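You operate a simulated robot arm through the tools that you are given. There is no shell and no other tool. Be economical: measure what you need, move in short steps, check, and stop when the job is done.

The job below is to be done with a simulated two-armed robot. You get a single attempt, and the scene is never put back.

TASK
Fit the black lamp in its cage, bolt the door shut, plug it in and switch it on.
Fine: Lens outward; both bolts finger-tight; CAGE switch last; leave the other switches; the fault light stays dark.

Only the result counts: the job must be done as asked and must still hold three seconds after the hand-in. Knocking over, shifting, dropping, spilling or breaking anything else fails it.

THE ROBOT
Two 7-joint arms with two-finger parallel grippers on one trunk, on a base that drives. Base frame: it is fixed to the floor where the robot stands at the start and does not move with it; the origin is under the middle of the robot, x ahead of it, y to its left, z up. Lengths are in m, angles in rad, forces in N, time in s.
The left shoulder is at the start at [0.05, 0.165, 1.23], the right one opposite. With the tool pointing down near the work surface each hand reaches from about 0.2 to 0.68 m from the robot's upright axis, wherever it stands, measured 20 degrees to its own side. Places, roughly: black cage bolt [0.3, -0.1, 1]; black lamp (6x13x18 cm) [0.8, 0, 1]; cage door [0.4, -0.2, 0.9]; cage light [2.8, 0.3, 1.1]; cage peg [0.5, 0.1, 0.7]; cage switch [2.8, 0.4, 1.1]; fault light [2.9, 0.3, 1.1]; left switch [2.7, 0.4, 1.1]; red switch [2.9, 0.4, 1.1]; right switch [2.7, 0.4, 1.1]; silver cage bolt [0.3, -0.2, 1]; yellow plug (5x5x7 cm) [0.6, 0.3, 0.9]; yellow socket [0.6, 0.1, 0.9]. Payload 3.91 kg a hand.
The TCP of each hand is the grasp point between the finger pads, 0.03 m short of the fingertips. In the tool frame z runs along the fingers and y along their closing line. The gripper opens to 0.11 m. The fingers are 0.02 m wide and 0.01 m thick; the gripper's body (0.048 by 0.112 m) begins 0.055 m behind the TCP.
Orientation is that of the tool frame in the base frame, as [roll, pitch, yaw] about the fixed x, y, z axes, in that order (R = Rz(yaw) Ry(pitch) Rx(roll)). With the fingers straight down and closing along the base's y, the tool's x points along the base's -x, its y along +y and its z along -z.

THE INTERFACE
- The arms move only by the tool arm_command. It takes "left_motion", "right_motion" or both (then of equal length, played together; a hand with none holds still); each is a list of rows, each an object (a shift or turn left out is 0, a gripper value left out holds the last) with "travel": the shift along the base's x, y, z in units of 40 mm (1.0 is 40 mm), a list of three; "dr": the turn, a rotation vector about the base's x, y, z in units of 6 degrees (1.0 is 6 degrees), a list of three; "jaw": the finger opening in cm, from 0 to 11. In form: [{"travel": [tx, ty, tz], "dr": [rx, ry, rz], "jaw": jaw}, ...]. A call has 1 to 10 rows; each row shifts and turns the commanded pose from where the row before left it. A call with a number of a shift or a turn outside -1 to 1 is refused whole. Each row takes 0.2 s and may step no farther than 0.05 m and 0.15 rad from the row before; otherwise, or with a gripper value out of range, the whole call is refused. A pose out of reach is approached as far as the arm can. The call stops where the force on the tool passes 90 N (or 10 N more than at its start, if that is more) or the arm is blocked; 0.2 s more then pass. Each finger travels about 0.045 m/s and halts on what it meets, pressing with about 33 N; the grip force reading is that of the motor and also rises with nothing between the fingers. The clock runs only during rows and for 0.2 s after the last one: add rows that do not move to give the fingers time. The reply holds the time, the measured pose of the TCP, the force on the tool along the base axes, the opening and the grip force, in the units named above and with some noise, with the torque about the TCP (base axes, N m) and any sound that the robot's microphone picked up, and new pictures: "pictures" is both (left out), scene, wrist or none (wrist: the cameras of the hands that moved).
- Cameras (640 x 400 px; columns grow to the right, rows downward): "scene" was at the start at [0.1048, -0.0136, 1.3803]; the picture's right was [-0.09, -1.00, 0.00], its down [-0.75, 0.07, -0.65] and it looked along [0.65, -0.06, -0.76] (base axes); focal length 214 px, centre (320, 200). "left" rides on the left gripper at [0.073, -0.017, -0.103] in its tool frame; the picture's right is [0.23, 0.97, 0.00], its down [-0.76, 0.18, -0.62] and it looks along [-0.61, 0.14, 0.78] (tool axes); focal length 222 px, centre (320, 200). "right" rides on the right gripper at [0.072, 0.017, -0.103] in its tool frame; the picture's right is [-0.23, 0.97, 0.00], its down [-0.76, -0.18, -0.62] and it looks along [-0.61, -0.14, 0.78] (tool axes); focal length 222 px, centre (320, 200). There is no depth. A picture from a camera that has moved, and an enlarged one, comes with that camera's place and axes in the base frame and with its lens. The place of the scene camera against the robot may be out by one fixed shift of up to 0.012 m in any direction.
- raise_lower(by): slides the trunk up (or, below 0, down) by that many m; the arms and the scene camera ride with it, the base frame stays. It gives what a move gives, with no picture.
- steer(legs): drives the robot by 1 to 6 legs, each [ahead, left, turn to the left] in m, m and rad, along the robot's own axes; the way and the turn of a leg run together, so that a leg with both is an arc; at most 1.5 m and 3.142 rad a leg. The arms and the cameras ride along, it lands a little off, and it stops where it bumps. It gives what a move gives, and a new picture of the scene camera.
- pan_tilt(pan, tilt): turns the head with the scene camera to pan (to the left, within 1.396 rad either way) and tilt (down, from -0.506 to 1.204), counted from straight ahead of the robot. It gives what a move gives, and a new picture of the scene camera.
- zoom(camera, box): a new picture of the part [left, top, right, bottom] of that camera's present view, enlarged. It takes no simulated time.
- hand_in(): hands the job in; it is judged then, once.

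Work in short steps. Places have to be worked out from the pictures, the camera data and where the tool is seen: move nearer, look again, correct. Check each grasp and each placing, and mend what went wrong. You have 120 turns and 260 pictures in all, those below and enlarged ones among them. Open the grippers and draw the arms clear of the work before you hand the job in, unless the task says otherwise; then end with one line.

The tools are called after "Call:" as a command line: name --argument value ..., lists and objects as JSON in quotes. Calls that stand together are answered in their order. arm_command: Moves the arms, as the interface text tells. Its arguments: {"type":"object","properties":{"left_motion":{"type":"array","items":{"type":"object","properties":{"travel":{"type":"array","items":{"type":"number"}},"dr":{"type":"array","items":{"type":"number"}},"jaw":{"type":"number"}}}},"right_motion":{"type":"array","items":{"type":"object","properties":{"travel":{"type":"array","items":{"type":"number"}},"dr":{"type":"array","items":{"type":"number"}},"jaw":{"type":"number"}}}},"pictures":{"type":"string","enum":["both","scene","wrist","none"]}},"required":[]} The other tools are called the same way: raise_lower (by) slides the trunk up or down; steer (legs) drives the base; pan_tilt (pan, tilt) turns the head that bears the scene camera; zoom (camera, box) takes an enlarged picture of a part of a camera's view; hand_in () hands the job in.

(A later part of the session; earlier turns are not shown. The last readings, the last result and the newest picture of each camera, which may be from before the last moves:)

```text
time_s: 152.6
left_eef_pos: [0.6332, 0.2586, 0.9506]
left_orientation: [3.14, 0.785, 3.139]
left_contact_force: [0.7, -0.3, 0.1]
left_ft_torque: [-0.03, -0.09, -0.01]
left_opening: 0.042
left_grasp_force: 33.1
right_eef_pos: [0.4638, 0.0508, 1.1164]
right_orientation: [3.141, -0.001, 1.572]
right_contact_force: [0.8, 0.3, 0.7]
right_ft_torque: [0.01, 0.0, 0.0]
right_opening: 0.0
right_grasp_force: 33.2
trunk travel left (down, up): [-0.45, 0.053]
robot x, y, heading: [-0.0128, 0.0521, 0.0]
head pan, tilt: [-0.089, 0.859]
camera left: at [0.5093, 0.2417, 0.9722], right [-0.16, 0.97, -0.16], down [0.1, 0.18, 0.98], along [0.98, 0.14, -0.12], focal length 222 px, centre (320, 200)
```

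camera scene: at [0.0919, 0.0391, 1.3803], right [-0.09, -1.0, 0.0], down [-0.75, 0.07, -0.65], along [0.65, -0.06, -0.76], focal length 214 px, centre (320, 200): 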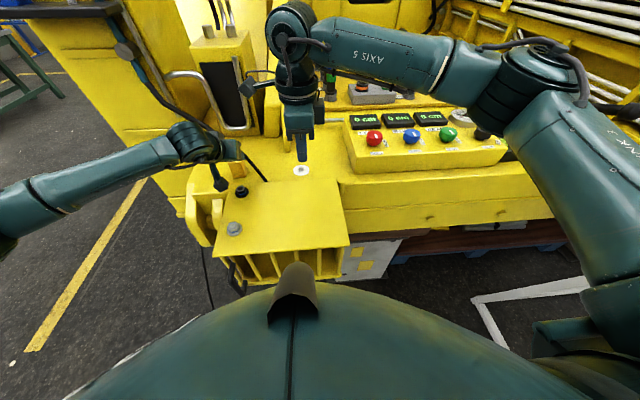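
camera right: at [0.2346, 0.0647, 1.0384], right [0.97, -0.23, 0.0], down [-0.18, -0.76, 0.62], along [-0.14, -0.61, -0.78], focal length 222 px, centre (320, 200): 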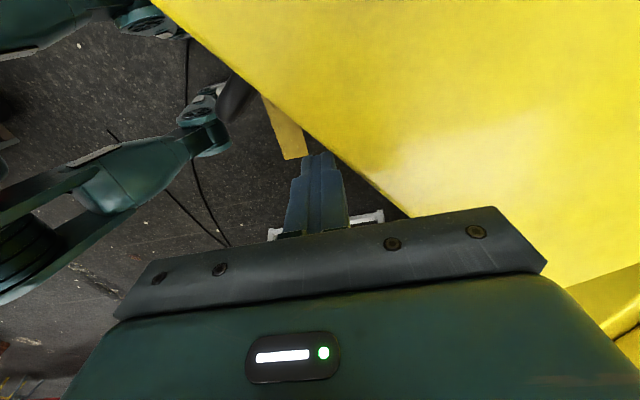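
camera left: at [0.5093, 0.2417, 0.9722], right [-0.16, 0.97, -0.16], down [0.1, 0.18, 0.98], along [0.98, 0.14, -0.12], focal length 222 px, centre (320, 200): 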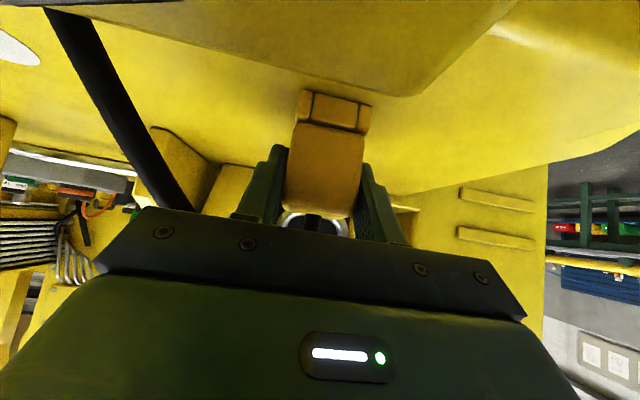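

Gripped (42 mm). Lift while moving the right hand aside.

Call:
arm_command --left_motion '[{"travel": [0, 0, 0.3]}, {"travel": [0, 0, 0.3]}, {"travel": [0, 0, 0.3]}, {"travel": [0, 0, 0.3]}, {}, {}, {}]' --right_motion '[{"travel": [0, -0.8, 0.3]}, {"travel": [0, -0.9, 0.3]}, {"travel": [-0.3, -0.9, 0.3]}, {"travel": [-0.3, -0.9, 0.3]}, {"travel": [-0.3, -0.9, 0]}, {"travel": [-0.3, -0.9, 0]}, {"travel": [-0.3, -0.9, 0]}]' --pictures "both"

Call:
zoom --camera "scene" --box '[200, 120, 330, 220]'

```text
time_s: 154.2
left_eef_pos: [0.6324, 0.258, 0.9977]
left_orientation: [3.138, 0.783, 3.138]
left_contact_force: [-0.2, 0.2, -2.0]
left_ft_torque: [-0.02, 0.02, -0.02]
left_opening: 0.0415
left_grasp_force: 32.5
right_eef_pos: [0.4028, -0.1984, 1.1645]
right_orientation: [3.139, -0.001, 1.573]
right_contact_force: [-0.6, -0.7, -0.8]
right_ft_torque: [0.0, -0.02, 0.01]
right_opening: 0.0001
right_grasp_force: 32.9
trunk travel left (down, up): [-0.45, 0.053]
robot x, y, heading: [-0.0129, 0.0494, 0.001]
head pan, tilt: [-0.089, 0.859]
camera scene: at [0.092, 0.0384, 1.3803], right [-0.09, -1.0, 0.0], down [-0.75, 0.07, -0.65], along [0.65, -0.06, -0.76], focal length 214 px, centre (320, 200)
camera right: at [0.4184, -0.1262, 1.2673], right [0.97, -0.23, 0.0], down [-0.18, -0.76, 0.62], along [-0.14, -0.61, -0.78], focal length 222 px, centre (320, 200)
camera left: at [0.5089, 0.2415, 1.0202], right [-0.16, 0.97, -0.16], down [0.1, 0.18, 0.98], along [0.98, 0.14, -0.12], focal length 222 px, centre (320, 200)
```

scene: 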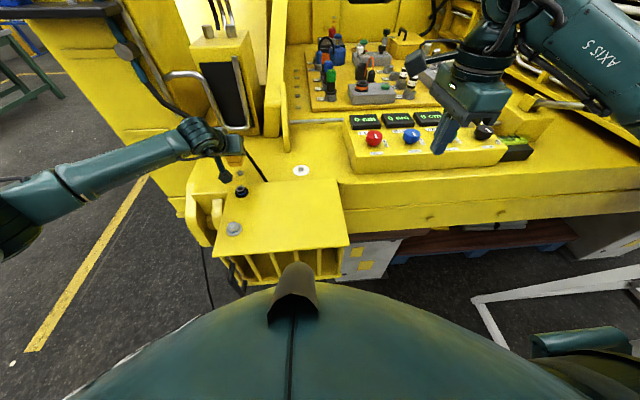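
right: 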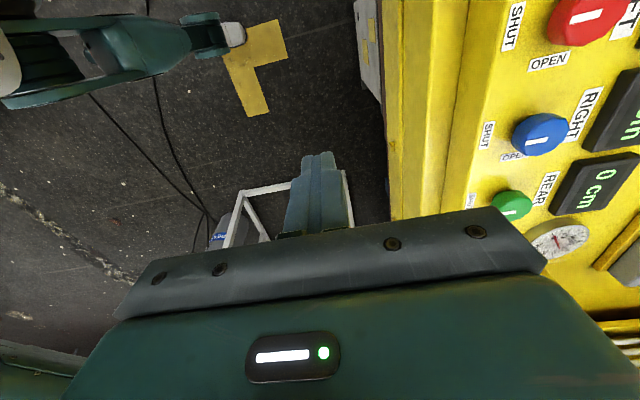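
left: 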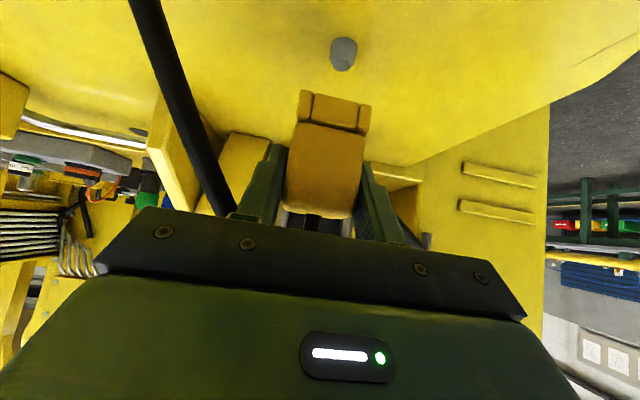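

```text
4.00 times, centred on (265, 170) of scene
camera zoom: at [0.092, 0.0384, 1.3803], right [-0.09, -1.0, 0.0], down [-0.75, 0.07, -0.65], along [0.65, -0.06, -0.76], focal length 858 px, centre (540, 320)
```

zoom: 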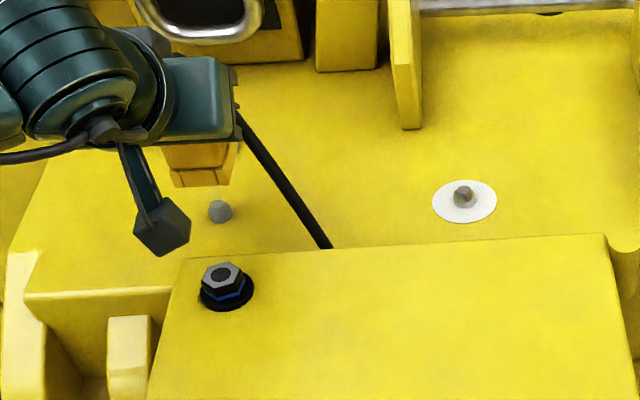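

The plug came off a parking peg, seen at (342,53) in this hand view—a good servo reference. I move −0.193 m in y to the socket at the same height.

Call:
arm_command --left_motion '[{"travel": [0, -0.6, 0.3]}, {"travel": [0, -0.7, 0.2]}, {"travel": [0, -0.7, 0]}, {"travel": [0, -0.7, 0]}, {"travel": [0, -0.7, 0]}, {"travel": [0, -0.7, 0]}, {"travel": [0.03, -0.7, -0.25]}, {"travel": [0, 0, -0.25]}, {}]' --pictures "both"

Call:
zoom --camera "left" --box '[250, 0, 410, 160]'

```text
time_s: 156.2
left_eef_pos: [0.6342, 0.0659, 0.9982]
left_orientation: [3.139, 0.787, 3.14]
left_contact_force: [-0.2, 0.2, -1.4]
left_ft_torque: [-0.04, 0.02, 0.0]
left_opening: 0.0417
left_grasp_force: 33.3
right_eef_pos: [0.4033, -0.1979, 1.1637]
right_orientation: [3.138, 0.0, 1.573]
right_contact_force: [0.0, -0.4, -1.0]
right_ft_torque: [0.0, -0.01, 0.0]
right_opening: 0.0
right_grasp_force: 32.4
trunk travel left (down, up): [-0.45, 0.053]
robot x, y, heading: [-0.0141, 0.0537, -0.003]
head pan, tilt: [-0.089, 0.859]
camera scene: at [0.0923, 0.0389, 1.3802], right [-0.09, -1.0, 0.0], down [-0.75, 0.07, -0.65], along [0.65, -0.06, -0.76], focal length 214 px, centre (320, 200)
camera left: at [0.5109, 0.0502, 1.0203], right [-0.16, 0.97, -0.16], down [0.1, 0.18, 0.98], along [0.98, 0.14, -0.12], focal length 222 px, centre (320, 200)
```

scene: 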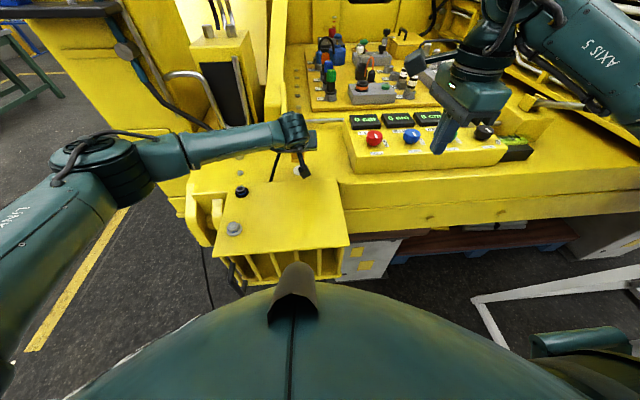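
left: 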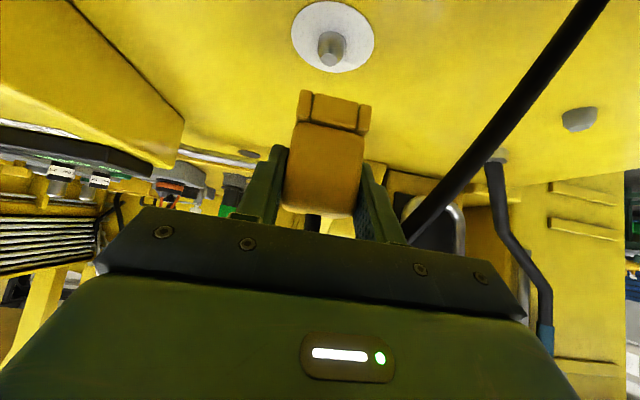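

```text
2.50 times, centred on (330, 80) of left
camera zoom: at [0.5109, 0.0502, 1.0203], right [-0.16, 0.97, -0.16], down [0.1, 0.18, 0.98], along [0.98, 0.14, -0.12], focal length 555 px, centre (295, 500)
```

zoom: 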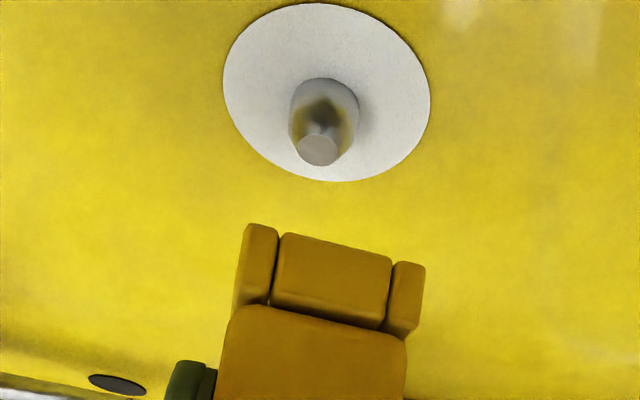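

Compared with the parking reference, the pin is ~6 mm further −y. Shift and recheck.

Call:
arm_command --left_motion '[{"travel": [0.02, -0.15, 0]}, {"travel": [0, 0, -0.3]}, {}]' --pictures "none"

Call:
zoom --camera "left" --box '[250, 0, 410, 160]'

```text
time_s: 157.0
left_eef_pos: [0.6353, 0.0602, 0.9865]
left_orientation: [3.14, 0.785, 3.139]
left_contact_force: [-0.5, -0.2, -0.4]
left_ft_torque: [0.03, 0.06, -0.01]
left_opening: 0.0415
left_grasp_force: 33.3
right_eef_pos: [0.4027, -0.198, 1.1648]
right_orientation: [3.141, -0.001, 1.572]
right_contact_force: [-1.2, 0.5, 0.1]
right_ft_torque: [0.02, 0.01, -0.01]
right_opening: 0.0001
right_grasp_force: 33.4
trunk travel left (down, up): [-0.45, 0.053]
robot x, y, heading: [-0.0112, 0.0494, -0.003]
head pan, tilt: [-0.089, 0.859]
```

```text
2.50 times, centred on (330, 80) of left
camera zoom: at [0.5118, 0.0443, 1.0085], right [-0.16, 0.97, -0.16], down [0.1, 0.18, 0.98], along [0.98, 0.14, -0.12], focal length 555 px, centre (295, 500)
```

zoom: 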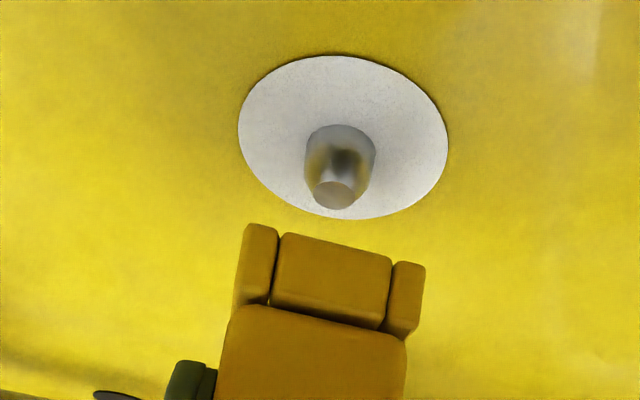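

The pin (0.631, 0.0584) and plug centre now agree. Lower onto it gently.

Call:
arm_command --left_motion '[{"travel": [0, 0, -0.25]}, {"travel": [0, 0, -0.25]}, {"travel": [0, 0, -0.2]}, {"travel": [0, 0, -0.15]}, {"travel": [0, 0, -0.1]}, {}]' --pictures "none"

Call:
zoom --camera "left" --box '[250, 0, 410, 160]'

Call:
zoom --camera "scene" --box '[250, 120, 350, 200]'

```text
time_s: 158.4
left_eef_pos: [0.6353, 0.0614, 0.9501]
left_orientation: [3.139, 0.791, 3.14]
left_contact_force: [0.7, 0.4, 7.8]
left_ft_torque: [0.07, 0.15, 0.0]
left_opening: 0.0417
left_grasp_force: 32.6
right_eef_pos: [0.4018, -0.1972, 1.1645]
right_orientation: [3.139, -0.001, 1.574]
right_contact_force: [-1.0, -0.3, -0.1]
right_ft_torque: [-0.01, 0.02, 0.02]
right_opening: 0.0
right_grasp_force: 32.5
trunk travel left (down, up): [-0.45, 0.053]
robot x, y, heading: [-0.0121, 0.0537, -0.001]
head pan, tilt: [-0.089, 0.859]
```

```text
2.50 times, centred on (330, 80) of left
camera zoom: at [0.5116, 0.0441, 0.9718], right [-0.16, 0.97, -0.16], down [0.09, 0.18, 0.98], along [0.98, 0.14, -0.12], focal length 555 px, centre (295, 500)
```

zoom: 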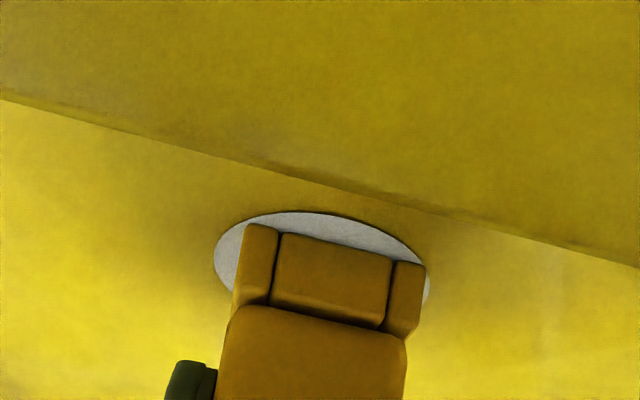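

```text
5.00 times, centred on (300, 160) of scene
camera zoom: at [0.0913, 0.0392, 1.3805], right [-0.09, -1.0, 0.0], down [-0.75, 0.07, -0.65], along [0.65, -0.06, -0.76], focal length 1072 px, centre (420, 400)
```

zoom: 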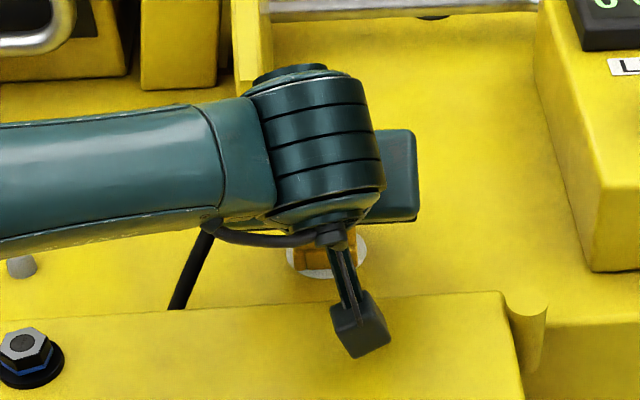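

Reached the parked height with floor contact: fully on. A slight press, then release and withdraw along the finger axis.

Call:
arm_command --left_motion '[{"travel": [0, 0, -0.06]}, {}, {"jaw": 5.6}, {}, {}, {"travel": [-0.5, 0, 0.5]}, {"travel": [-0.7, 0, 0.7]}, {"travel": [-0.7, 0, 0.7]}, {"travel": [-0.3, 0, 0.8]}, {}]' --pictures "both"

Call:
zoom --camera "left" --box '[220, 0, 420, 240]'

```text
time_s: 160.6
left_eef_pos: [0.5478, 0.0603, 1.055]
left_orientation: [3.138, 0.784, 3.14]
left_contact_force: [-0.4, 0.1, 0.8]
left_ft_torque: [0.04, 0.01, -0.01]
left_opening: 0.0557
left_grasp_force: 0.1
right_eef_pos: [0.4035, -0.1976, 1.1648]
right_orientation: [3.139, 0.0, 1.573]
right_contact_force: [0.9, -0.8, 0.2]
right_ft_torque: [0.01, 0.0, -0.02]
right_opening: 0.0
right_grasp_force: 33.4
trunk travel left (down, up): [-0.45, 0.053]
robot x, y, heading: [-0.013, 0.052, -0.0]
head pan, tilt: [-0.089, 0.859]
camera scene: at [0.0924, 0.0392, 1.3802], right [-0.09, -1.0, 0.0], down [-0.75, 0.07, -0.65], along [0.65, -0.06, -0.76], focal length 214 px, centre (320, 200)
camera left: at [0.4243, 0.0433, 1.0769], right [-0.16, 0.97, -0.16], down [0.1, 0.18, 0.98], along [0.98, 0.14, -0.12], focal length 222 px, centre (320, 200)
```

scene: 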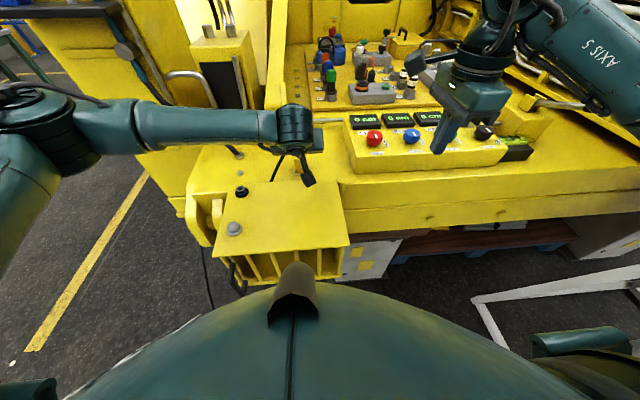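
left: 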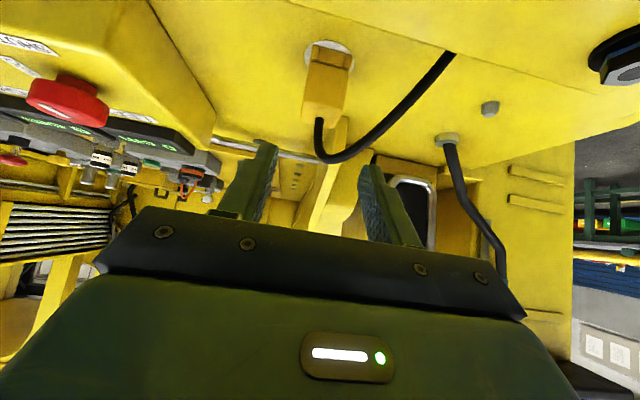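

```text
1.67 times, centred on (320, 120) of left
camera zoom: at [0.4243, 0.0433, 1.0769], right [-0.16, 0.97, -0.16], down [0.1, 0.18, 0.98], along [0.98, 0.14, -0.12], focal length 370 px, centre (320, 333)
```

zoom: 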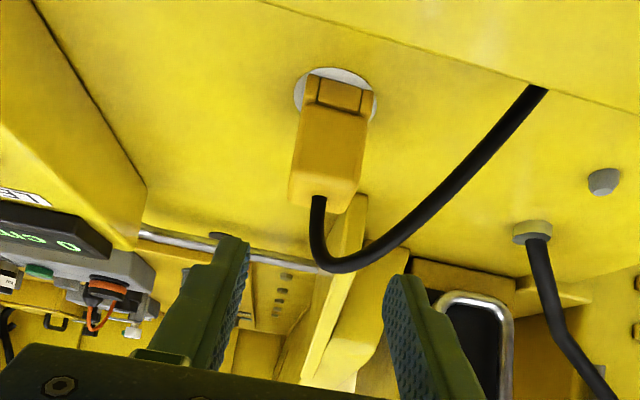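

Plug is on the socket. Now tuck the arms, back off, and look around toward the switch panel near (2.8, 0.35).

Call:
arm_command --left_motion '[{"travel": [-0.3, 0, 0.8]}, {"travel": [-0.5, 0.4, 0.8]}, {"travel": [-0.6, 0.6, 0.8]}, {"travel": [-0.6, 0.6, 0.6]}, {"travel": [-0.6, 0.6, 0]}, {"travel": [-0.5, 0.6, 0]}, {}]' --right_motion '[{"travel": [-0.2, 0, 0.5]}, {"travel": [-0.4, 0, 0.5]}, {"travel": [-0.4, 0, 0.5]}, {}, {}, {}, {}]' --pictures "none"

Call:
steer --legs '[[-0.6, 0, 0]]'

Call:
pan_tilt --pan 0.7 --tilt 0.35

Call:
pan_tilt --pan 0.0 --tilt 0.2

```text
time_s: 162.2
left_eef_pos: [0.4225, 0.1736, 1.1745]
left_orientation: [3.14, 0.785, 3.138]
left_contact_force: [-0.3, -0.3, 0.1]
left_ft_torque: [-0.01, 0.05, 0.0]
left_opening: 0.0558
left_grasp_force: 0.0
right_eef_pos: [0.3635, -0.1975, 1.2232]
right_orientation: [3.138, -0.003, 1.572]
right_contact_force: [-0.2, -0.1, -0.4]
right_ft_torque: [0.04, 0.01, -0.01]
right_opening: 0.0
right_grasp_force: 33.3
trunk travel left (down, up): [-0.45, 0.053]
robot x, y, heading: [-0.0116, 0.0566, 0.001]
head pan, tilt: [-0.089, 0.859]
```

```text
time_s: 165.6
left_eef_pos: [-0.1784, 0.1735, 1.1744]
left_orientation: [3.138, 0.786, -3.138]
left_contact_force: [-0.1, 0.8, 0.0]
left_ft_torque: [-0.02, -0.03, -0.03]
left_opening: 0.0559
left_grasp_force: 0.1
right_eef_pos: [-0.2362, -0.1972, 1.2237]
right_orientation: [3.139, 0.002, 1.578]
right_contact_force: [0.5, 0.2, 1.1]
right_ft_torque: [-0.01, -0.03, 0.0]
right_opening: 0.0
right_grasp_force: 32.7
trunk travel left (down, up): [-0.45, 0.053]
robot x, y, heading: [-0.6116, 0.0477, 0.009]
head pan, tilt: [-0.089, 0.859]
camera scene: at [-0.5085, 0.038, 1.3803], right [-0.08, -1.0, 0.0], down [-0.75, 0.06, -0.65], along [0.65, -0.05, -0.76], focal length 214 px, centre (320, 200)
```

scene: 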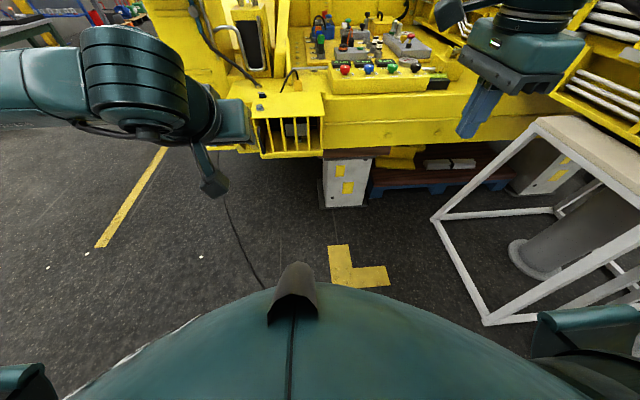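

```text
time_s: 166.7
left_eef_pos: [-0.1783, 0.1733, 1.1746]
left_orientation: [3.14, 0.785, -3.133]
left_contact_force: [0.8, -0.3, 0.7]
left_ft_torque: [0.02, 0.02, -0.03]
left_opening: 0.056
left_grasp_force: 0.0
right_eef_pos: [-0.2359, -0.1969, 1.2235]
right_orientation: [3.14, -0.001, 1.58]
right_contact_force: [0.5, -0.8, 0.0]
right_ft_torque: [0.02, 0.03, -0.01]
right_opening: 0.0
right_grasp_force: 33.2
trunk travel left (down, up): [-0.45, 0.053]
robot x, y, heading: [-0.6109, 0.0507, 0.007]
head pan, tilt: [0.7, 0.351]
camera scene: at [-0.5146, 0.1048, 1.4246], right [0.65, -0.76, 0.0], down [-0.26, -0.22, -0.94], along [0.71, 0.61, -0.34], focal length 214 px, centre (320, 200)
```

scene: 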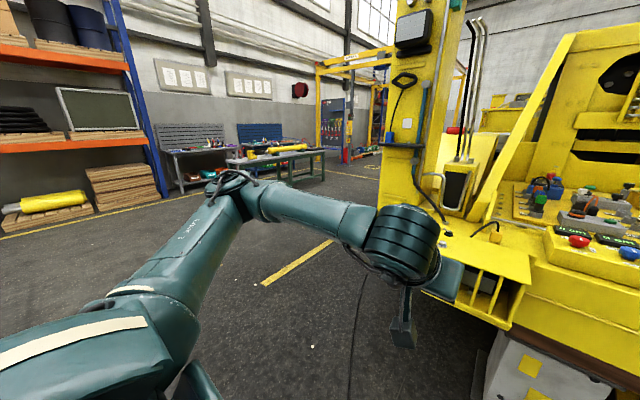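

```text
time_s: 167.8
left_eef_pos: [-0.178, 0.1729, 1.1737]
left_orientation: [3.139, 0.787, -3.137]
left_contact_force: [-0.3, 0.1, 0.2]
left_ft_torque: [0.0, -0.04, 0.01]
left_opening: 0.056
left_grasp_force: 0.1
right_eef_pos: [-0.2357, -0.1968, 1.2249]
right_orientation: [3.14, -0.001, 1.579]
right_contact_force: [0.3, 0.4, 0.1]
right_ft_torque: [0.02, -0.01, 0.0]
right_opening: 0.0
right_grasp_force: 33.0
trunk travel left (down, up): [-0.45, 0.053]
robot x, y, heading: [-0.6103, 0.05, 0.007]
head pan, tilt: [0.0, 0.201]
camera scene: at [-0.4923, 0.0451, 1.4386], right [0.01, -1.0, 0.0], down [-0.2, 0.0, -0.98], along [0.98, 0.01, -0.2], focal length 214 px, centre (320, 200)
```

scene: 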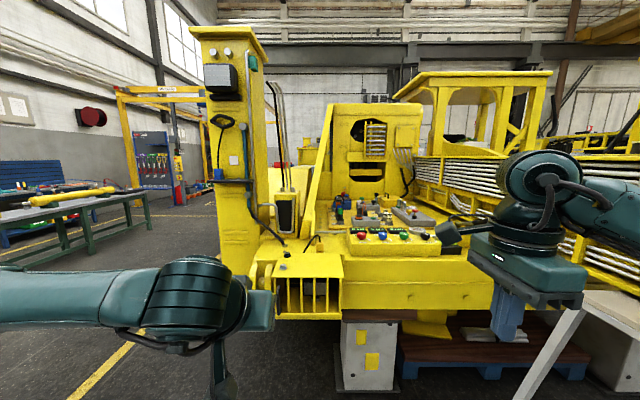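

The left side corridor is clear. I strafe left 1.5 m and look ahead along the machine's side.

Call:
steer --legs '[[0, 1.5, 0]]'

Call:
pan_tilt --pan -0.4 --tilt 0.2

```text
time_s: 175.2
left_eef_pos: [-0.1732, 1.6642, 1.1732]
left_orientation: [3.14, 0.786, 3.129]
left_contact_force: [0.2, 0.6, 0.2]
left_ft_torque: [0.0, 0.01, 0.03]
left_opening: 0.0562
left_grasp_force: 0.1
right_eef_pos: [-0.2371, 1.2939, 1.224]
right_orientation: [3.14, 0.0, 1.561]
right_contact_force: [0.2, 0.5, -0.9]
right_ft_torque: [-0.01, 0.0, 0.04]
right_opening: 0.0
right_grasp_force: 32.7
trunk travel left (down, up): [-0.45, 0.053]
robot x, y, heading: [-0.612, 1.5478, -0.009]
head pan, tilt: [0.0, 0.201]
camera scene: at [-0.4895, 1.5402, 1.4387], right [-0.01, -1.0, 0.0], down [-0.2, 0.0, -0.98], along [0.98, -0.01, -0.2], focal length 214 px, centre (320, 200)
```

scene: 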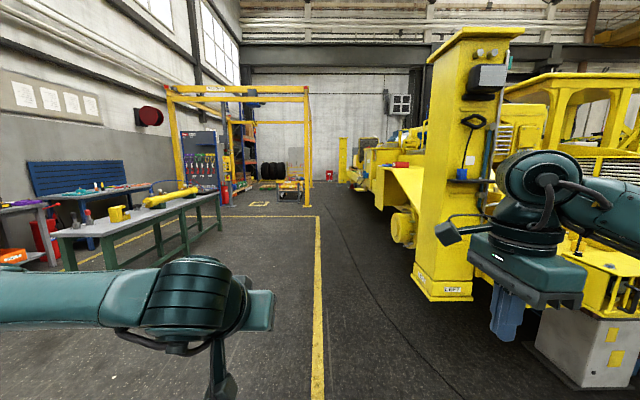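

```text
time_s: 176.1
left_eef_pos: [-0.1735, 1.664, 1.1754]
left_orientation: [3.141, 0.785, 3.13]
left_contact_force: [-0.6, 0.1, -0.6]
left_ft_torque: [0.01, 0.02, 0.01]
left_opening: 0.0561
left_grasp_force: 0.1
right_eef_pos: [-0.2364, 1.2942, 1.2238]
right_orientation: [3.14, 0.001, 1.562]
right_contact_force: [-0.7, 0.2, 0.2]
right_ft_torque: [-0.03, 0.02, 0.0]
right_opening: 0.0
right_grasp_force: 32.9
trunk travel left (down, up): [-0.45, 0.053]
robot x, y, heading: [-0.6068, 1.5471, -0.01]
head pan, tilt: [-0.4, 0.201]
camera scene: at [-0.4972, 1.5039, 1.4387], right [-0.4, -0.92, 0.0], down [-0.18, 0.08, -0.98], along [0.9, -0.39, -0.2], focal length 214 px, centre (320, 200)
```

scene: 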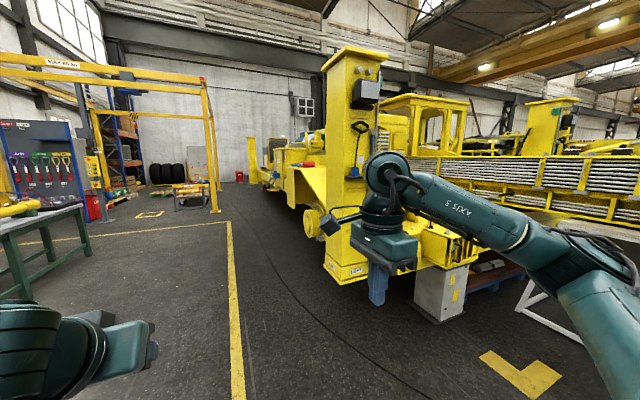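

Corridor is clear; drive to x≈2.8 and turn right to face the machine's side.

Call:
steer --legs '[[1.5, 0, 0], [1.4, 0, 0]]'

Call:
steer --legs '[[0.4, 0, 0], [0, 0, -1.56]]'

Call:
pan_tilt --pan 0.0 --tilt 0.4

```text
time_s: 190.0
left_eef_pos: [2.7123, 1.6119, 1.1743]
left_orientation: [3.139, 0.786, 3.113]
left_contact_force: [0.8, 1.0, 0.9]
left_ft_torque: [0.01, -0.01, 0.0]
left_opening: 0.056
left_grasp_force: 0.1
right_eef_pos: [2.6417, 1.2438, 1.2238]
right_orientation: [3.14, -0.001, 1.547]
right_contact_force: [-0.5, -0.6, 0.2]
right_ft_torque: [-0.03, -0.01, -0.01]
right_opening: 0.0
right_grasp_force: 33.0
trunk travel left (down, up): [-0.45, 0.053]
robot x, y, heading: [2.2717, 1.5062, -0.024]
head pan, tilt: [-0.4, 0.201]
camera scene: at [2.386, 1.4579, 1.4386], right [-0.41, -0.91, 0.0], down [-0.18, 0.08, -0.98], along [0.89, -0.4, -0.2], focal length 214 px, centre (320, 200)
```

scene: 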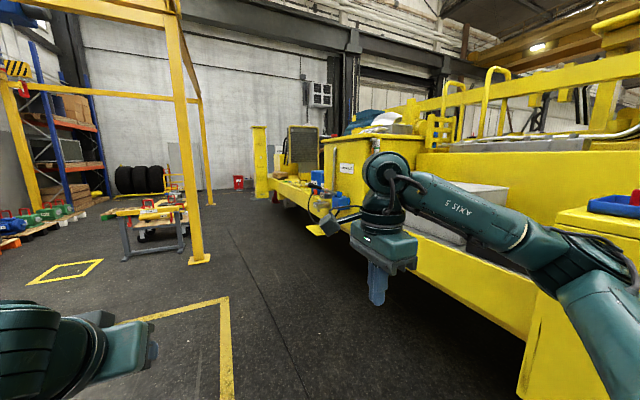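

```text
time_s: 196.3
left_eef_pos: [2.7873, 1.0575, 1.1748]
left_orientation: [3.139, 0.786, 1.56]
left_contact_force: [0.8, 0.1, 0.4]
left_ft_torque: [-0.01, 0.01, 0.03]
left_opening: 0.0559
left_grasp_force: 0.0
right_eef_pos: [2.4181, 1.1196, 1.2243]
right_orientation: [-3.142, 0.0, -0.007]
right_contact_force: [-0.4, -0.1, -0.5]
right_ft_torque: [-0.01, -0.02, 0.0]
right_opening: 0.0
right_grasp_force: 33.1
trunk travel left (down, up): [-0.45, 0.053]
robot x, y, heading: [2.672, 1.4933, -1.577]
head pan, tilt: [-0.4, 0.201]
camera scene: at [2.6313, 1.3723, 1.4387], right [-0.92, 0.4, 0.0], down [0.08, 0.18, -0.98], along [-0.39, -0.9, -0.2], focal length 214 px, centre (320, 200)
```

scene: 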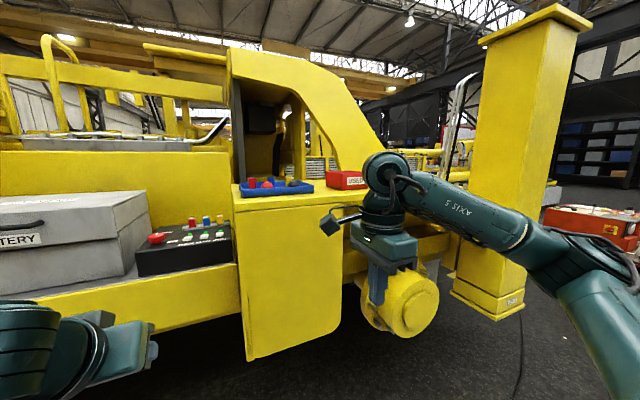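

```text
time_s: 197.1
left_eef_pos: [2.7868, 1.0579, 1.1736]
left_orientation: [3.141, 0.785, 1.56]
left_contact_force: [0.0, 0.6, 0.1]
left_ft_torque: [0.01, -0.03, 0.03]
left_opening: 0.0556
left_grasp_force: 0.0
right_eef_pos: [2.4167, 1.1207, 1.2236]
right_orientation: [3.14, 0.001, -0.005]
right_contact_force: [0.1, -0.3, 0.3]
right_ft_torque: [0.01, -0.03, -0.02]
right_opening: 0.0
right_grasp_force: 33.5
trunk travel left (down, up): [-0.45, 0.053]
robot x, y, heading: [2.671, 1.4933, -1.579]
head pan, tilt: [0.0, 0.4]
camera scene: at [2.6675, 1.3652, 1.4201], right [-1.0, 0.01, 0.0], down [0.0, 0.39, -0.92], along [-0.01, -0.92, -0.39], focal length 214 px, centre (320, 200)
```

scene: 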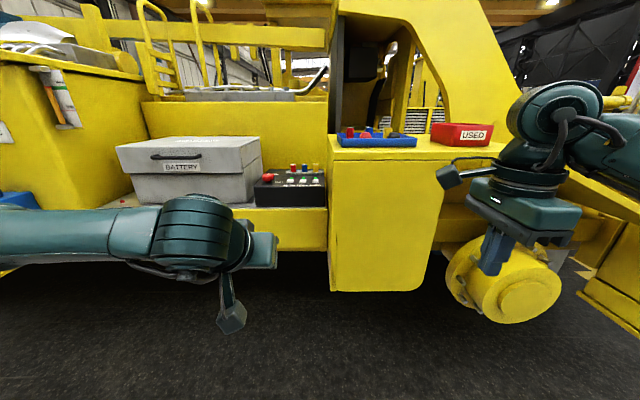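

The control box is the black panel beside the battery. Enlarge.

Call:
zoom --camera "scene" --box '[240, 145, 350, 225]'

```text
5.00 times, centred on (295, 185) of scene
camera zoom: at [2.6675, 1.3652, 1.4201], right [-1.0, 0.01, 0.0], down [0.0, 0.39, -0.92], along [-0.01, -0.92, -0.39], focal length 1072 px, centre (445, 275)
```

zoom: 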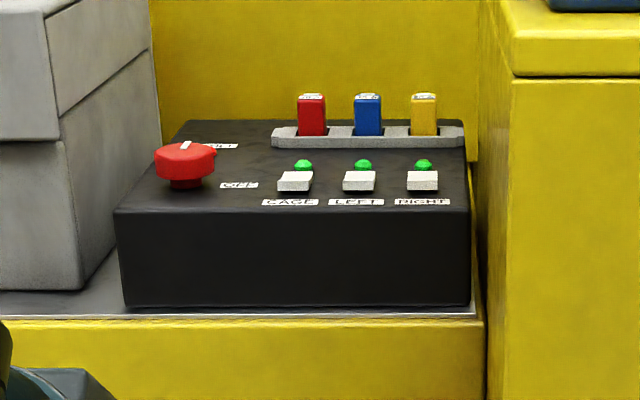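

Panel: red rotary, CAGE/LEFT/RIGHT white switches with green lights. I retract the left hand a bit and drive closer for the right hand to press CAGE.

Call:
arm_command --left_motion '[{"travel": [0.3, 0.6, 0.5]}, {"travel": [0.3, 0.6, 0.5]}, {"travel": [0.3, 0.6, 0.5]}, {}]' --pictures "none"

Call:
steer --legs '[[0, 0.2, 0], [0.42, 0, 0]]'

Call:
pan_tilt --pan -0.1 --tilt 0.55

Call:
zoom --camera "scene" --box '[240, 100, 440, 240]'

```text
time_s: 198.1
left_eef_pos: [2.8229, 1.1287, 1.2342]
left_orientation: [3.138, 0.786, 1.561]
left_contact_force: [-0.1, -0.7, -0.2]
left_ft_torque: [-0.02, 0.0, 0.01]
left_opening: 0.056
left_grasp_force: 0.1
right_eef_pos: [2.4163, 1.1203, 1.2238]
right_orientation: [3.141, 0.0, -0.007]
right_contact_force: [-0.6, -0.3, -0.8]
right_ft_torque: [0.05, 0.0, -0.02]
right_opening: 0.0
right_grasp_force: 33.3
trunk travel left (down, up): [-0.45, 0.053]
robot x, y, heading: [2.6709, 1.4901, -1.578]
head pan, tilt: [0.0, 0.4]
```

```text
time_s: 201.6
left_eef_pos: [3.0176, 0.7569, 1.2349]
left_orientation: [3.139, 0.787, 1.557]
left_contact_force: [0.5, -0.1, 0.0]
left_ft_torque: [0.01, 0.01, 0.01]
left_opening: 0.056
left_grasp_force: 0.0
right_eef_pos: [2.6125, 0.7567, 1.2251]
right_orientation: [-3.128, 0.008, 0.0]
right_contact_force: [-0.9, 6.6, 1.4]
right_ft_torque: [-0.57, -0.04, -0.19]
right_opening: 0.0001
right_grasp_force: 32.5
trunk travel left (down, up): [-0.45, 0.053]
robot x, y, heading: [2.8679, 1.121, -1.582]
head pan, tilt: [0.0, 0.4]
stopped in leg 2: the force on the tool passed its limit (the readings are from after the stop); the commanded pose is now the measured one
camera scene: at [2.8642, 0.9937, 1.4203], right [-1.0, 0.01, 0.0], down [0.01, 0.39, -0.92], along [-0.01, -0.92, -0.39], focal length 214 px, centre (320, 200)
```

scene: 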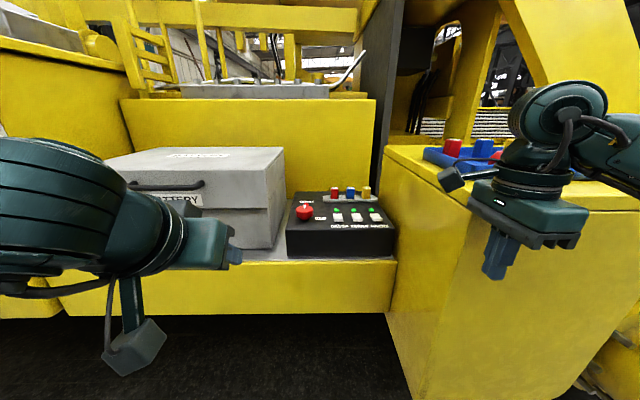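

```text
time_s: 202.3
left_eef_pos: [3.0181, 0.7567, 1.2347]
left_orientation: [3.137, 0.785, 1.556]
left_contact_force: [0.1, 0.5, 0.0]
left_ft_torque: [-0.02, -0.02, -0.02]
left_opening: 0.0561
left_grasp_force: 0.2
right_eef_pos: [2.6117, 0.7556, 1.224]
right_orientation: [-3.128, 0.011, 0.0]
right_contact_force: [-0.8, 9.2, 0.7]
right_ft_torque: [-0.73, -0.06, -0.29]
right_opening: 0.0
right_grasp_force: 32.8
trunk travel left (down, up): [-0.45, 0.053]
robot x, y, heading: [2.8707, 1.1238, -1.585]
head pan, tilt: [-0.099, 0.55]
camera scene: at [2.8554, 0.9975, 1.4066], right [-0.99, 0.11, 0.0], down [0.06, 0.52, -0.85], along [-0.09, -0.85, -0.52], focal length 214 px, centre (320, 200)
```

scene: 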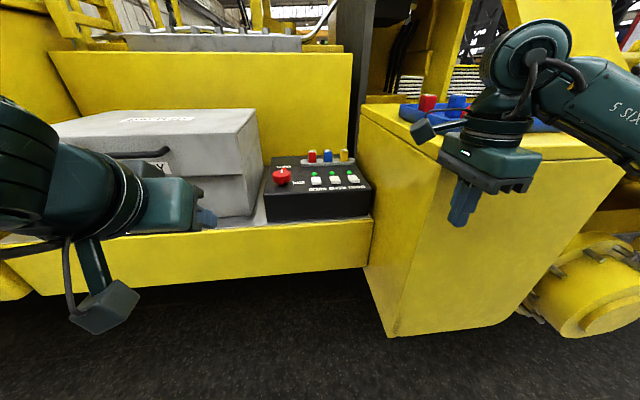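

```text
2.86 times, centred on (340, 170) of scene
camera zoom: at [2.8554, 0.9975, 1.4066], right [-0.99, 0.11, 0.0], down [0.06, 0.52, -0.85], along [-0.09, -0.85, -0.52], focal length 613 px, centre (263, 286)
```

zoom: 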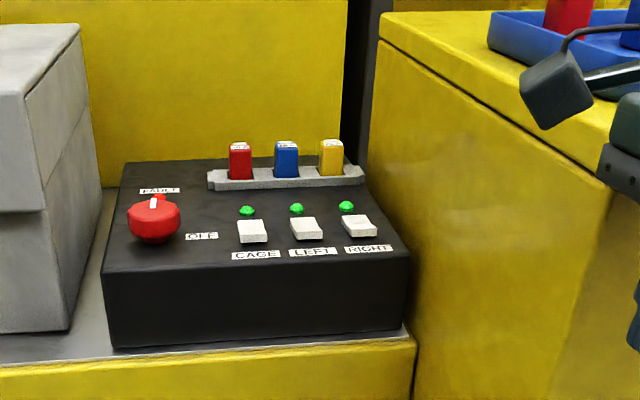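

The right fist touched the yellow cabinet; I back the robot off a little first, then inspect the panel.

Call:
steer --legs '[[-0.08, 0, 0]]'

Call:
zoom --camera "scene" --box '[265, 130, 385, 220]'

```text
time_s: 203.4
left_eef_pos: [3.0192, 0.8344, 1.234]
left_orientation: [3.139, 0.785, 1.558]
left_contact_force: [1.0, 0.4, 0.2]
left_ft_torque: [-0.01, 0.0, -0.03]
left_opening: 0.056
left_grasp_force: 0.2
right_eef_pos: [2.6129, 0.8339, 1.2233]
right_orientation: [-3.128, 0.01, 0.001]
right_contact_force: [0.7, -0.4, 0.4]
right_ft_torque: [-0.01, 0.03, -0.03]
right_opening: 0.0
right_grasp_force: 32.7
trunk travel left (down, up): [-0.45, 0.053]
robot x, y, heading: [2.8672, 1.2011, -1.584]
head pan, tilt: [-0.099, 0.55]
camera scene: at [2.8565, 1.0746, 1.4065], right [-0.99, 0.11, 0.0], down [0.06, 0.52, -0.85], along [-0.09, -0.85, -0.52], focal length 214 px, centre (320, 200)
```

scene: 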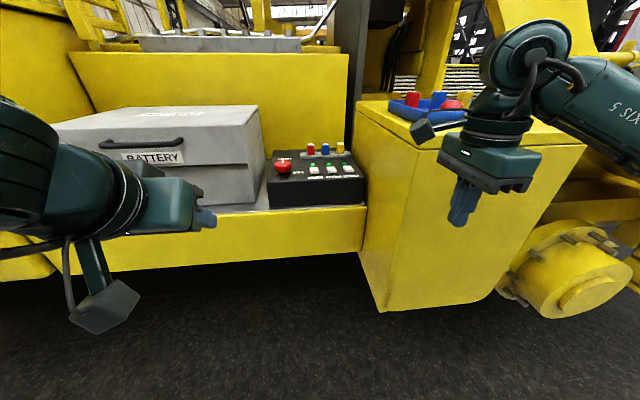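

```text
4.44 times, centred on (325, 175) of scene
camera zoom: at [2.8565, 1.0746, 1.4065], right [-0.99, 0.11, 0.0], down [0.06, 0.52, -0.85], along [-0.09, -0.85, -0.52], focal length 953 px, centre (298, 311)
```

zoom: 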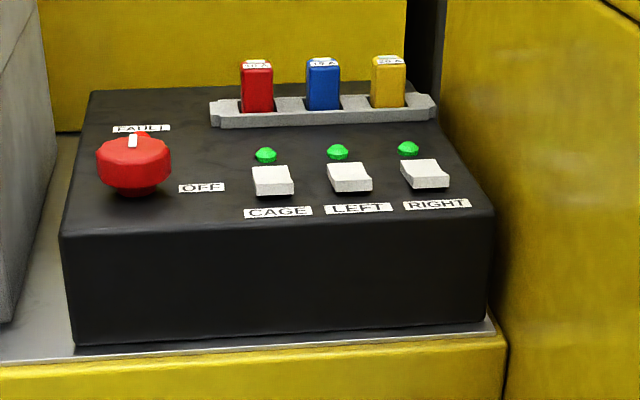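

CAGE is the leftmost rocker; fault light (behind knob) is dark. I raise the right fist and bring it in line with CAGE before driving closer; left hand back a bit.

Call:
arm_command --right_motion '[{"travel": [0.5, 0, 0.6]}, {"travel": [0.8, 0, 0.6]}, {"travel": [0.8, 0, 0.6]}, {"travel": [0.8, 0, 0]}, {"travel": [0.9, 0, 0]}, {"travel": [0.9, 0, 0]}, {}]' --left_motion '[{"travel": [0.5, 0.6, 0.3]}, {"travel": [0.6, 0.6, 0.3]}, {"travel": [0.5, 0.6, 0.3]}, {}, {}, {}, {}]' --pictures "none"

Call:
steer --legs '[[0.24, 0, 0]]'

```text
time_s: 205.0
left_eef_pos: [3.0783, 0.8927, 1.2878]
left_orientation: [3.138, 0.783, 1.557]
left_contact_force: [-0.1, 0.1, 0.6]
left_ft_torque: [0.01, 0.01, 0.01]
left_opening: 0.0559
left_grasp_force: 0.2
left hand out of reach, approached as far as the arm can: row 1, 2, 3
right_eef_pos: [2.8025, 0.8336, 1.2945]
right_orientation: [-3.127, 0.006, 0.0]
right_contact_force: [-0.5, -0.4, -0.1]
right_ft_torque: [-0.01, -0.04, -0.05]
right_opening: 0.0003
right_grasp_force: 33.1
trunk travel left (down, up): [-0.45, 0.053]
robot x, y, heading: [2.8673, 1.1992, -1.582]
head pan, tilt: [-0.099, 0.55]
```

```text
time_s: 206.7
left_eef_pos: [3.0793, 0.6756, 1.2887]
left_orientation: [-3.139, 0.79, 1.554]
left_contact_force: [-0.1, 0.2, 0.1]
left_ft_torque: [0.0, 0.02, -0.01]
left_opening: 0.0562
left_grasp_force: 0.1
right_eef_pos: [2.8015, 0.6196, 1.3087]
right_orientation: [3.116, 0.01, -0.014]
right_contact_force: [0.5, -0.1, -0.5]
right_ft_torque: [0.01, -0.04, 0.01]
right_opening: 0.0
right_grasp_force: 33.1
trunk travel left (down, up): [-0.45, 0.053]
robot x, y, heading: [2.8676, 0.9729, -1.59]
head pan, tilt: [-0.099, 0.55]
stopped in leg 1: the robot was blocked; the commanded pose is now the measured one
camera scene: at [2.8582, 0.8598, 1.4073], right [-0.99, 0.12, 0.0], down [0.06, 0.51, -0.86], along [-0.1, -0.85, -0.51], focal length 214 px, centre (320, 200)
```

scene: 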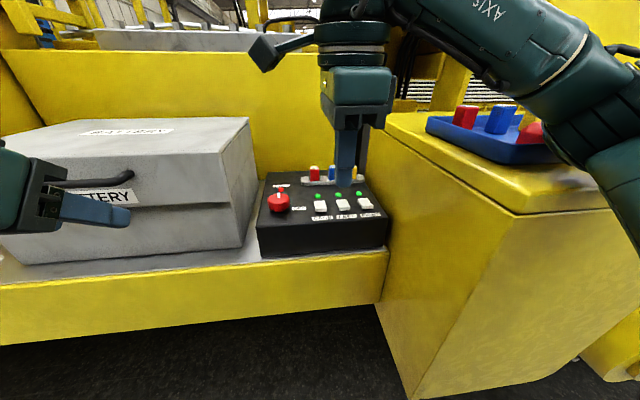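

Blocked—likely the right elbow near the cabinet. I back off 5 cm, strafe left 15 cm away from it.

Call:
steer --legs '[[-0.06, 0, 0.015], [0, 0.15, 0]]'

Call:
zoom --camera "right" --box '[0, 0, 640, 400]'

```text
time_s: 208.7
left_eef_pos: [3.2297, 0.7262, 1.2871]
left_orientation: [3.14, 0.78, 1.566]
left_contact_force: [0.1, 0.5, 0.1]
left_ft_torque: [0.01, 0.05, 0.01]
left_opening: 0.0559
left_grasp_force: 0.1
right_eef_pos: [2.9524, 0.6667, 1.302]
right_orientation: [3.134, 0.008, 0.002]
right_contact_force: [-0.2, 0.1, 0.2]
right_ft_torque: [0.0, 0.03, -0.02]
right_opening: 0.0
right_grasp_force: 33.3
trunk travel left (down, up): [-0.45, 0.053]
robot x, y, heading: [3.014, 1.033, -1.575]
head pan, tilt: [-0.099, 0.55]
camera scene: at [3.0055, 0.9067, 1.4064], right [-0.99, 0.1, 0.0], down [0.05, 0.52, -0.85], along [-0.09, -0.85, -0.52], focal length 214 px, centre (320, 200)
```

scene: 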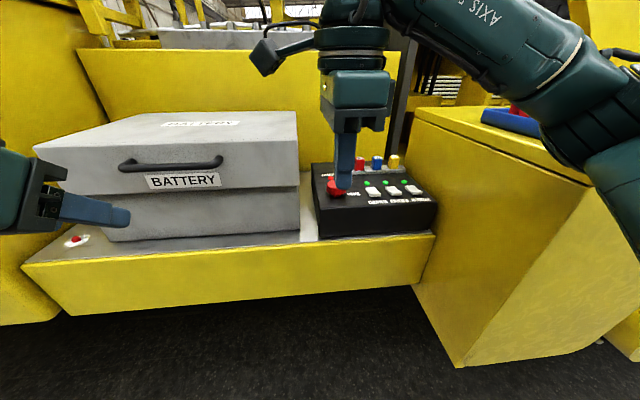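

```text
1.00 times, centred on (320, 200) of right (not enlarged: the box is as wide or as high as the picture)
camera zoom: at [3.0244, 0.6501, 1.4048], right [-0.23, -0.97, 0.01], down [-0.76, 0.18, 0.63], along [-0.61, 0.14, -0.78], focal length 222 px, centre (320, 200)
```

zoom: 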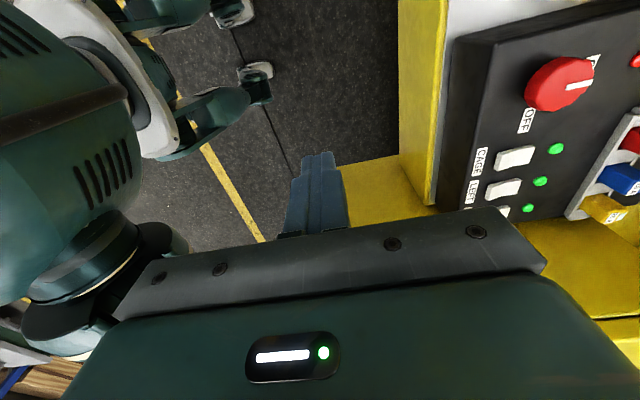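

Call:
zoom --camera "right" --box '[440, 20, 640, 220]'

```text
2.00 times, centred on (540, 120) of right
camera zoom: at [3.0244, 0.6501, 1.4048], right [-0.23, -0.97, 0.01], down [-0.76, 0.18, 0.63], along [-0.61, 0.14, -0.78], focal length 444 px, centre (-120, 360)
```

zoom: 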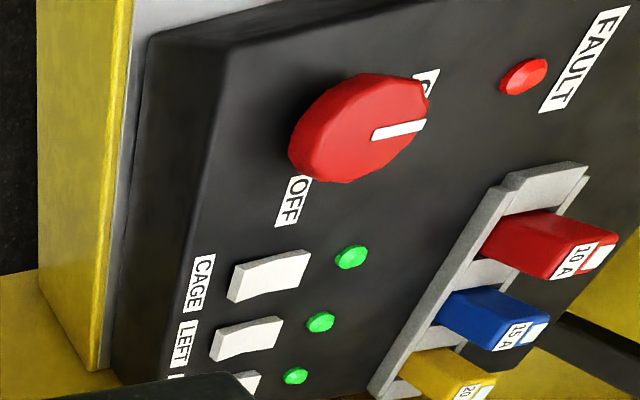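

The wrist camera sees the panel well: knob at ON, fault dark. I move the hand nearer for a closer look at the rockers' tilt.

Call:
steer --legs '[[0.04, 0, 0]]'

Call:
arm_command --right_motion '[{"travel": [-0.4, -0.7, 0]}, {"travel": [-0.5, -0.8, 0]}, {"travel": [-0.5, -0.9, -0.2]}, {"travel": [-0.5, -0.9, -0.3]}, {"travel": [-0.4, -0.9, -0.3]}, {"travel": [0, -0.9, 0]}, {}]' --pictures "both"

Call:
zoom --camera "right" --box '[220, 0, 480, 220]'

```text
time_s: 209.6
left_eef_pos: [3.2291, 0.6854, 1.2868]
left_orientation: [3.138, 0.78, 1.563]
left_contact_force: [-0.8, 0.4, -0.6]
left_ft_torque: [0.01, 0.0, 0.0]
left_opening: 0.0559
left_grasp_force: 0.1
right_eef_pos: [2.9511, 0.6236, 1.3021]
right_orientation: [3.136, 0.006, 0.002]
right_contact_force: [-0.2, -0.8, -0.5]
right_ft_torque: [0.04, 0.04, 0.02]
right_opening: 0.0001
right_grasp_force: 32.4
trunk travel left (down, up): [-0.45, 0.053]
robot x, y, heading: [3.0143, 0.9908, -1.576]
head pan, tilt: [-0.099, 0.55]
camera scene: at [3.0045, 0.8653, 1.4062], right [-0.99, 0.1, 0.0], down [0.05, 0.52, -0.85], along [-0.09, -0.85, -0.52], focal length 214 px, centre (320, 200)
```

scene: 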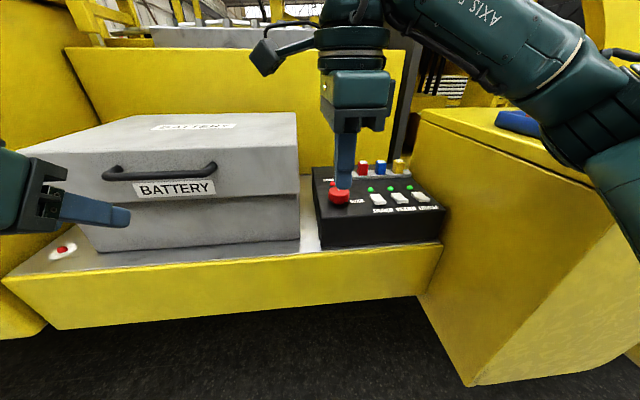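

```text
time_s: 211.2
left_eef_pos: [3.2294, 0.6877, 1.2881]
left_orientation: [3.138, 0.781, 1.563]
left_contact_force: [-0.5, -0.7, 0.0]
left_ft_torque: [0.01, -0.01, -0.01]
left_opening: 0.0559
left_grasp_force: 0.0
right_eef_pos: [2.858, 0.421, 1.2698]
right_orientation: [3.135, 0.008, 0.003]
right_contact_force: [0.1, 0.1, 0.8]
right_ft_torque: [0.01, 0.0, -0.01]
right_opening: 0.0
right_grasp_force: 33.2
trunk travel left (down, up): [-0.45, 0.053]
robot x, y, heading: [3.0137, 0.994, -1.577]
head pan, tilt: [-0.099, 0.55]
camera scene: at [3.0038, 0.8671, 1.4064], right [-0.99, 0.1, 0.0], down [0.05, 0.52, -0.85], along [-0.09, -0.85, -0.52], focal length 214 px, centre (320, 200)
camera right: at [2.9307, 0.4057, 1.3726], right [-0.22, -0.97, 0.01], down [-0.76, 0.18, 0.63], along [-0.61, 0.13, -0.78], focal length 222 px, centre (320, 200)
```

scene: 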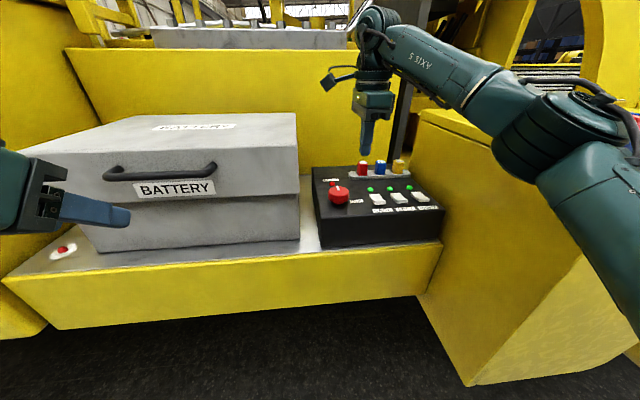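
right: 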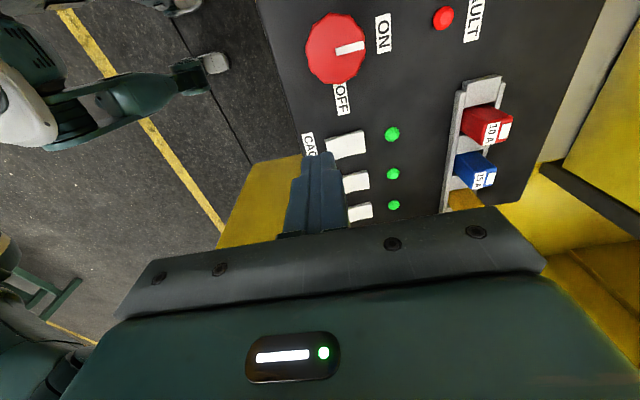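

```text
1.82 times, centred on (350, 110) of right
camera zoom: at [2.9307, 0.4057, 1.3726], right [-0.22, -0.97, 0.01], down [-0.76, 0.18, 0.63], along [-0.61, 0.13, -0.78], focal length 404 px, centre (266, 364)
```

zoom: 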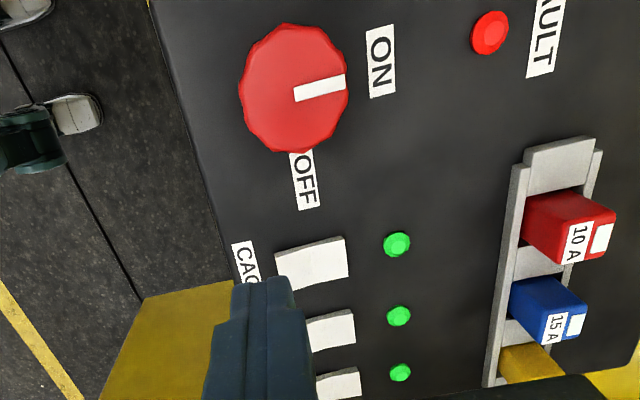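

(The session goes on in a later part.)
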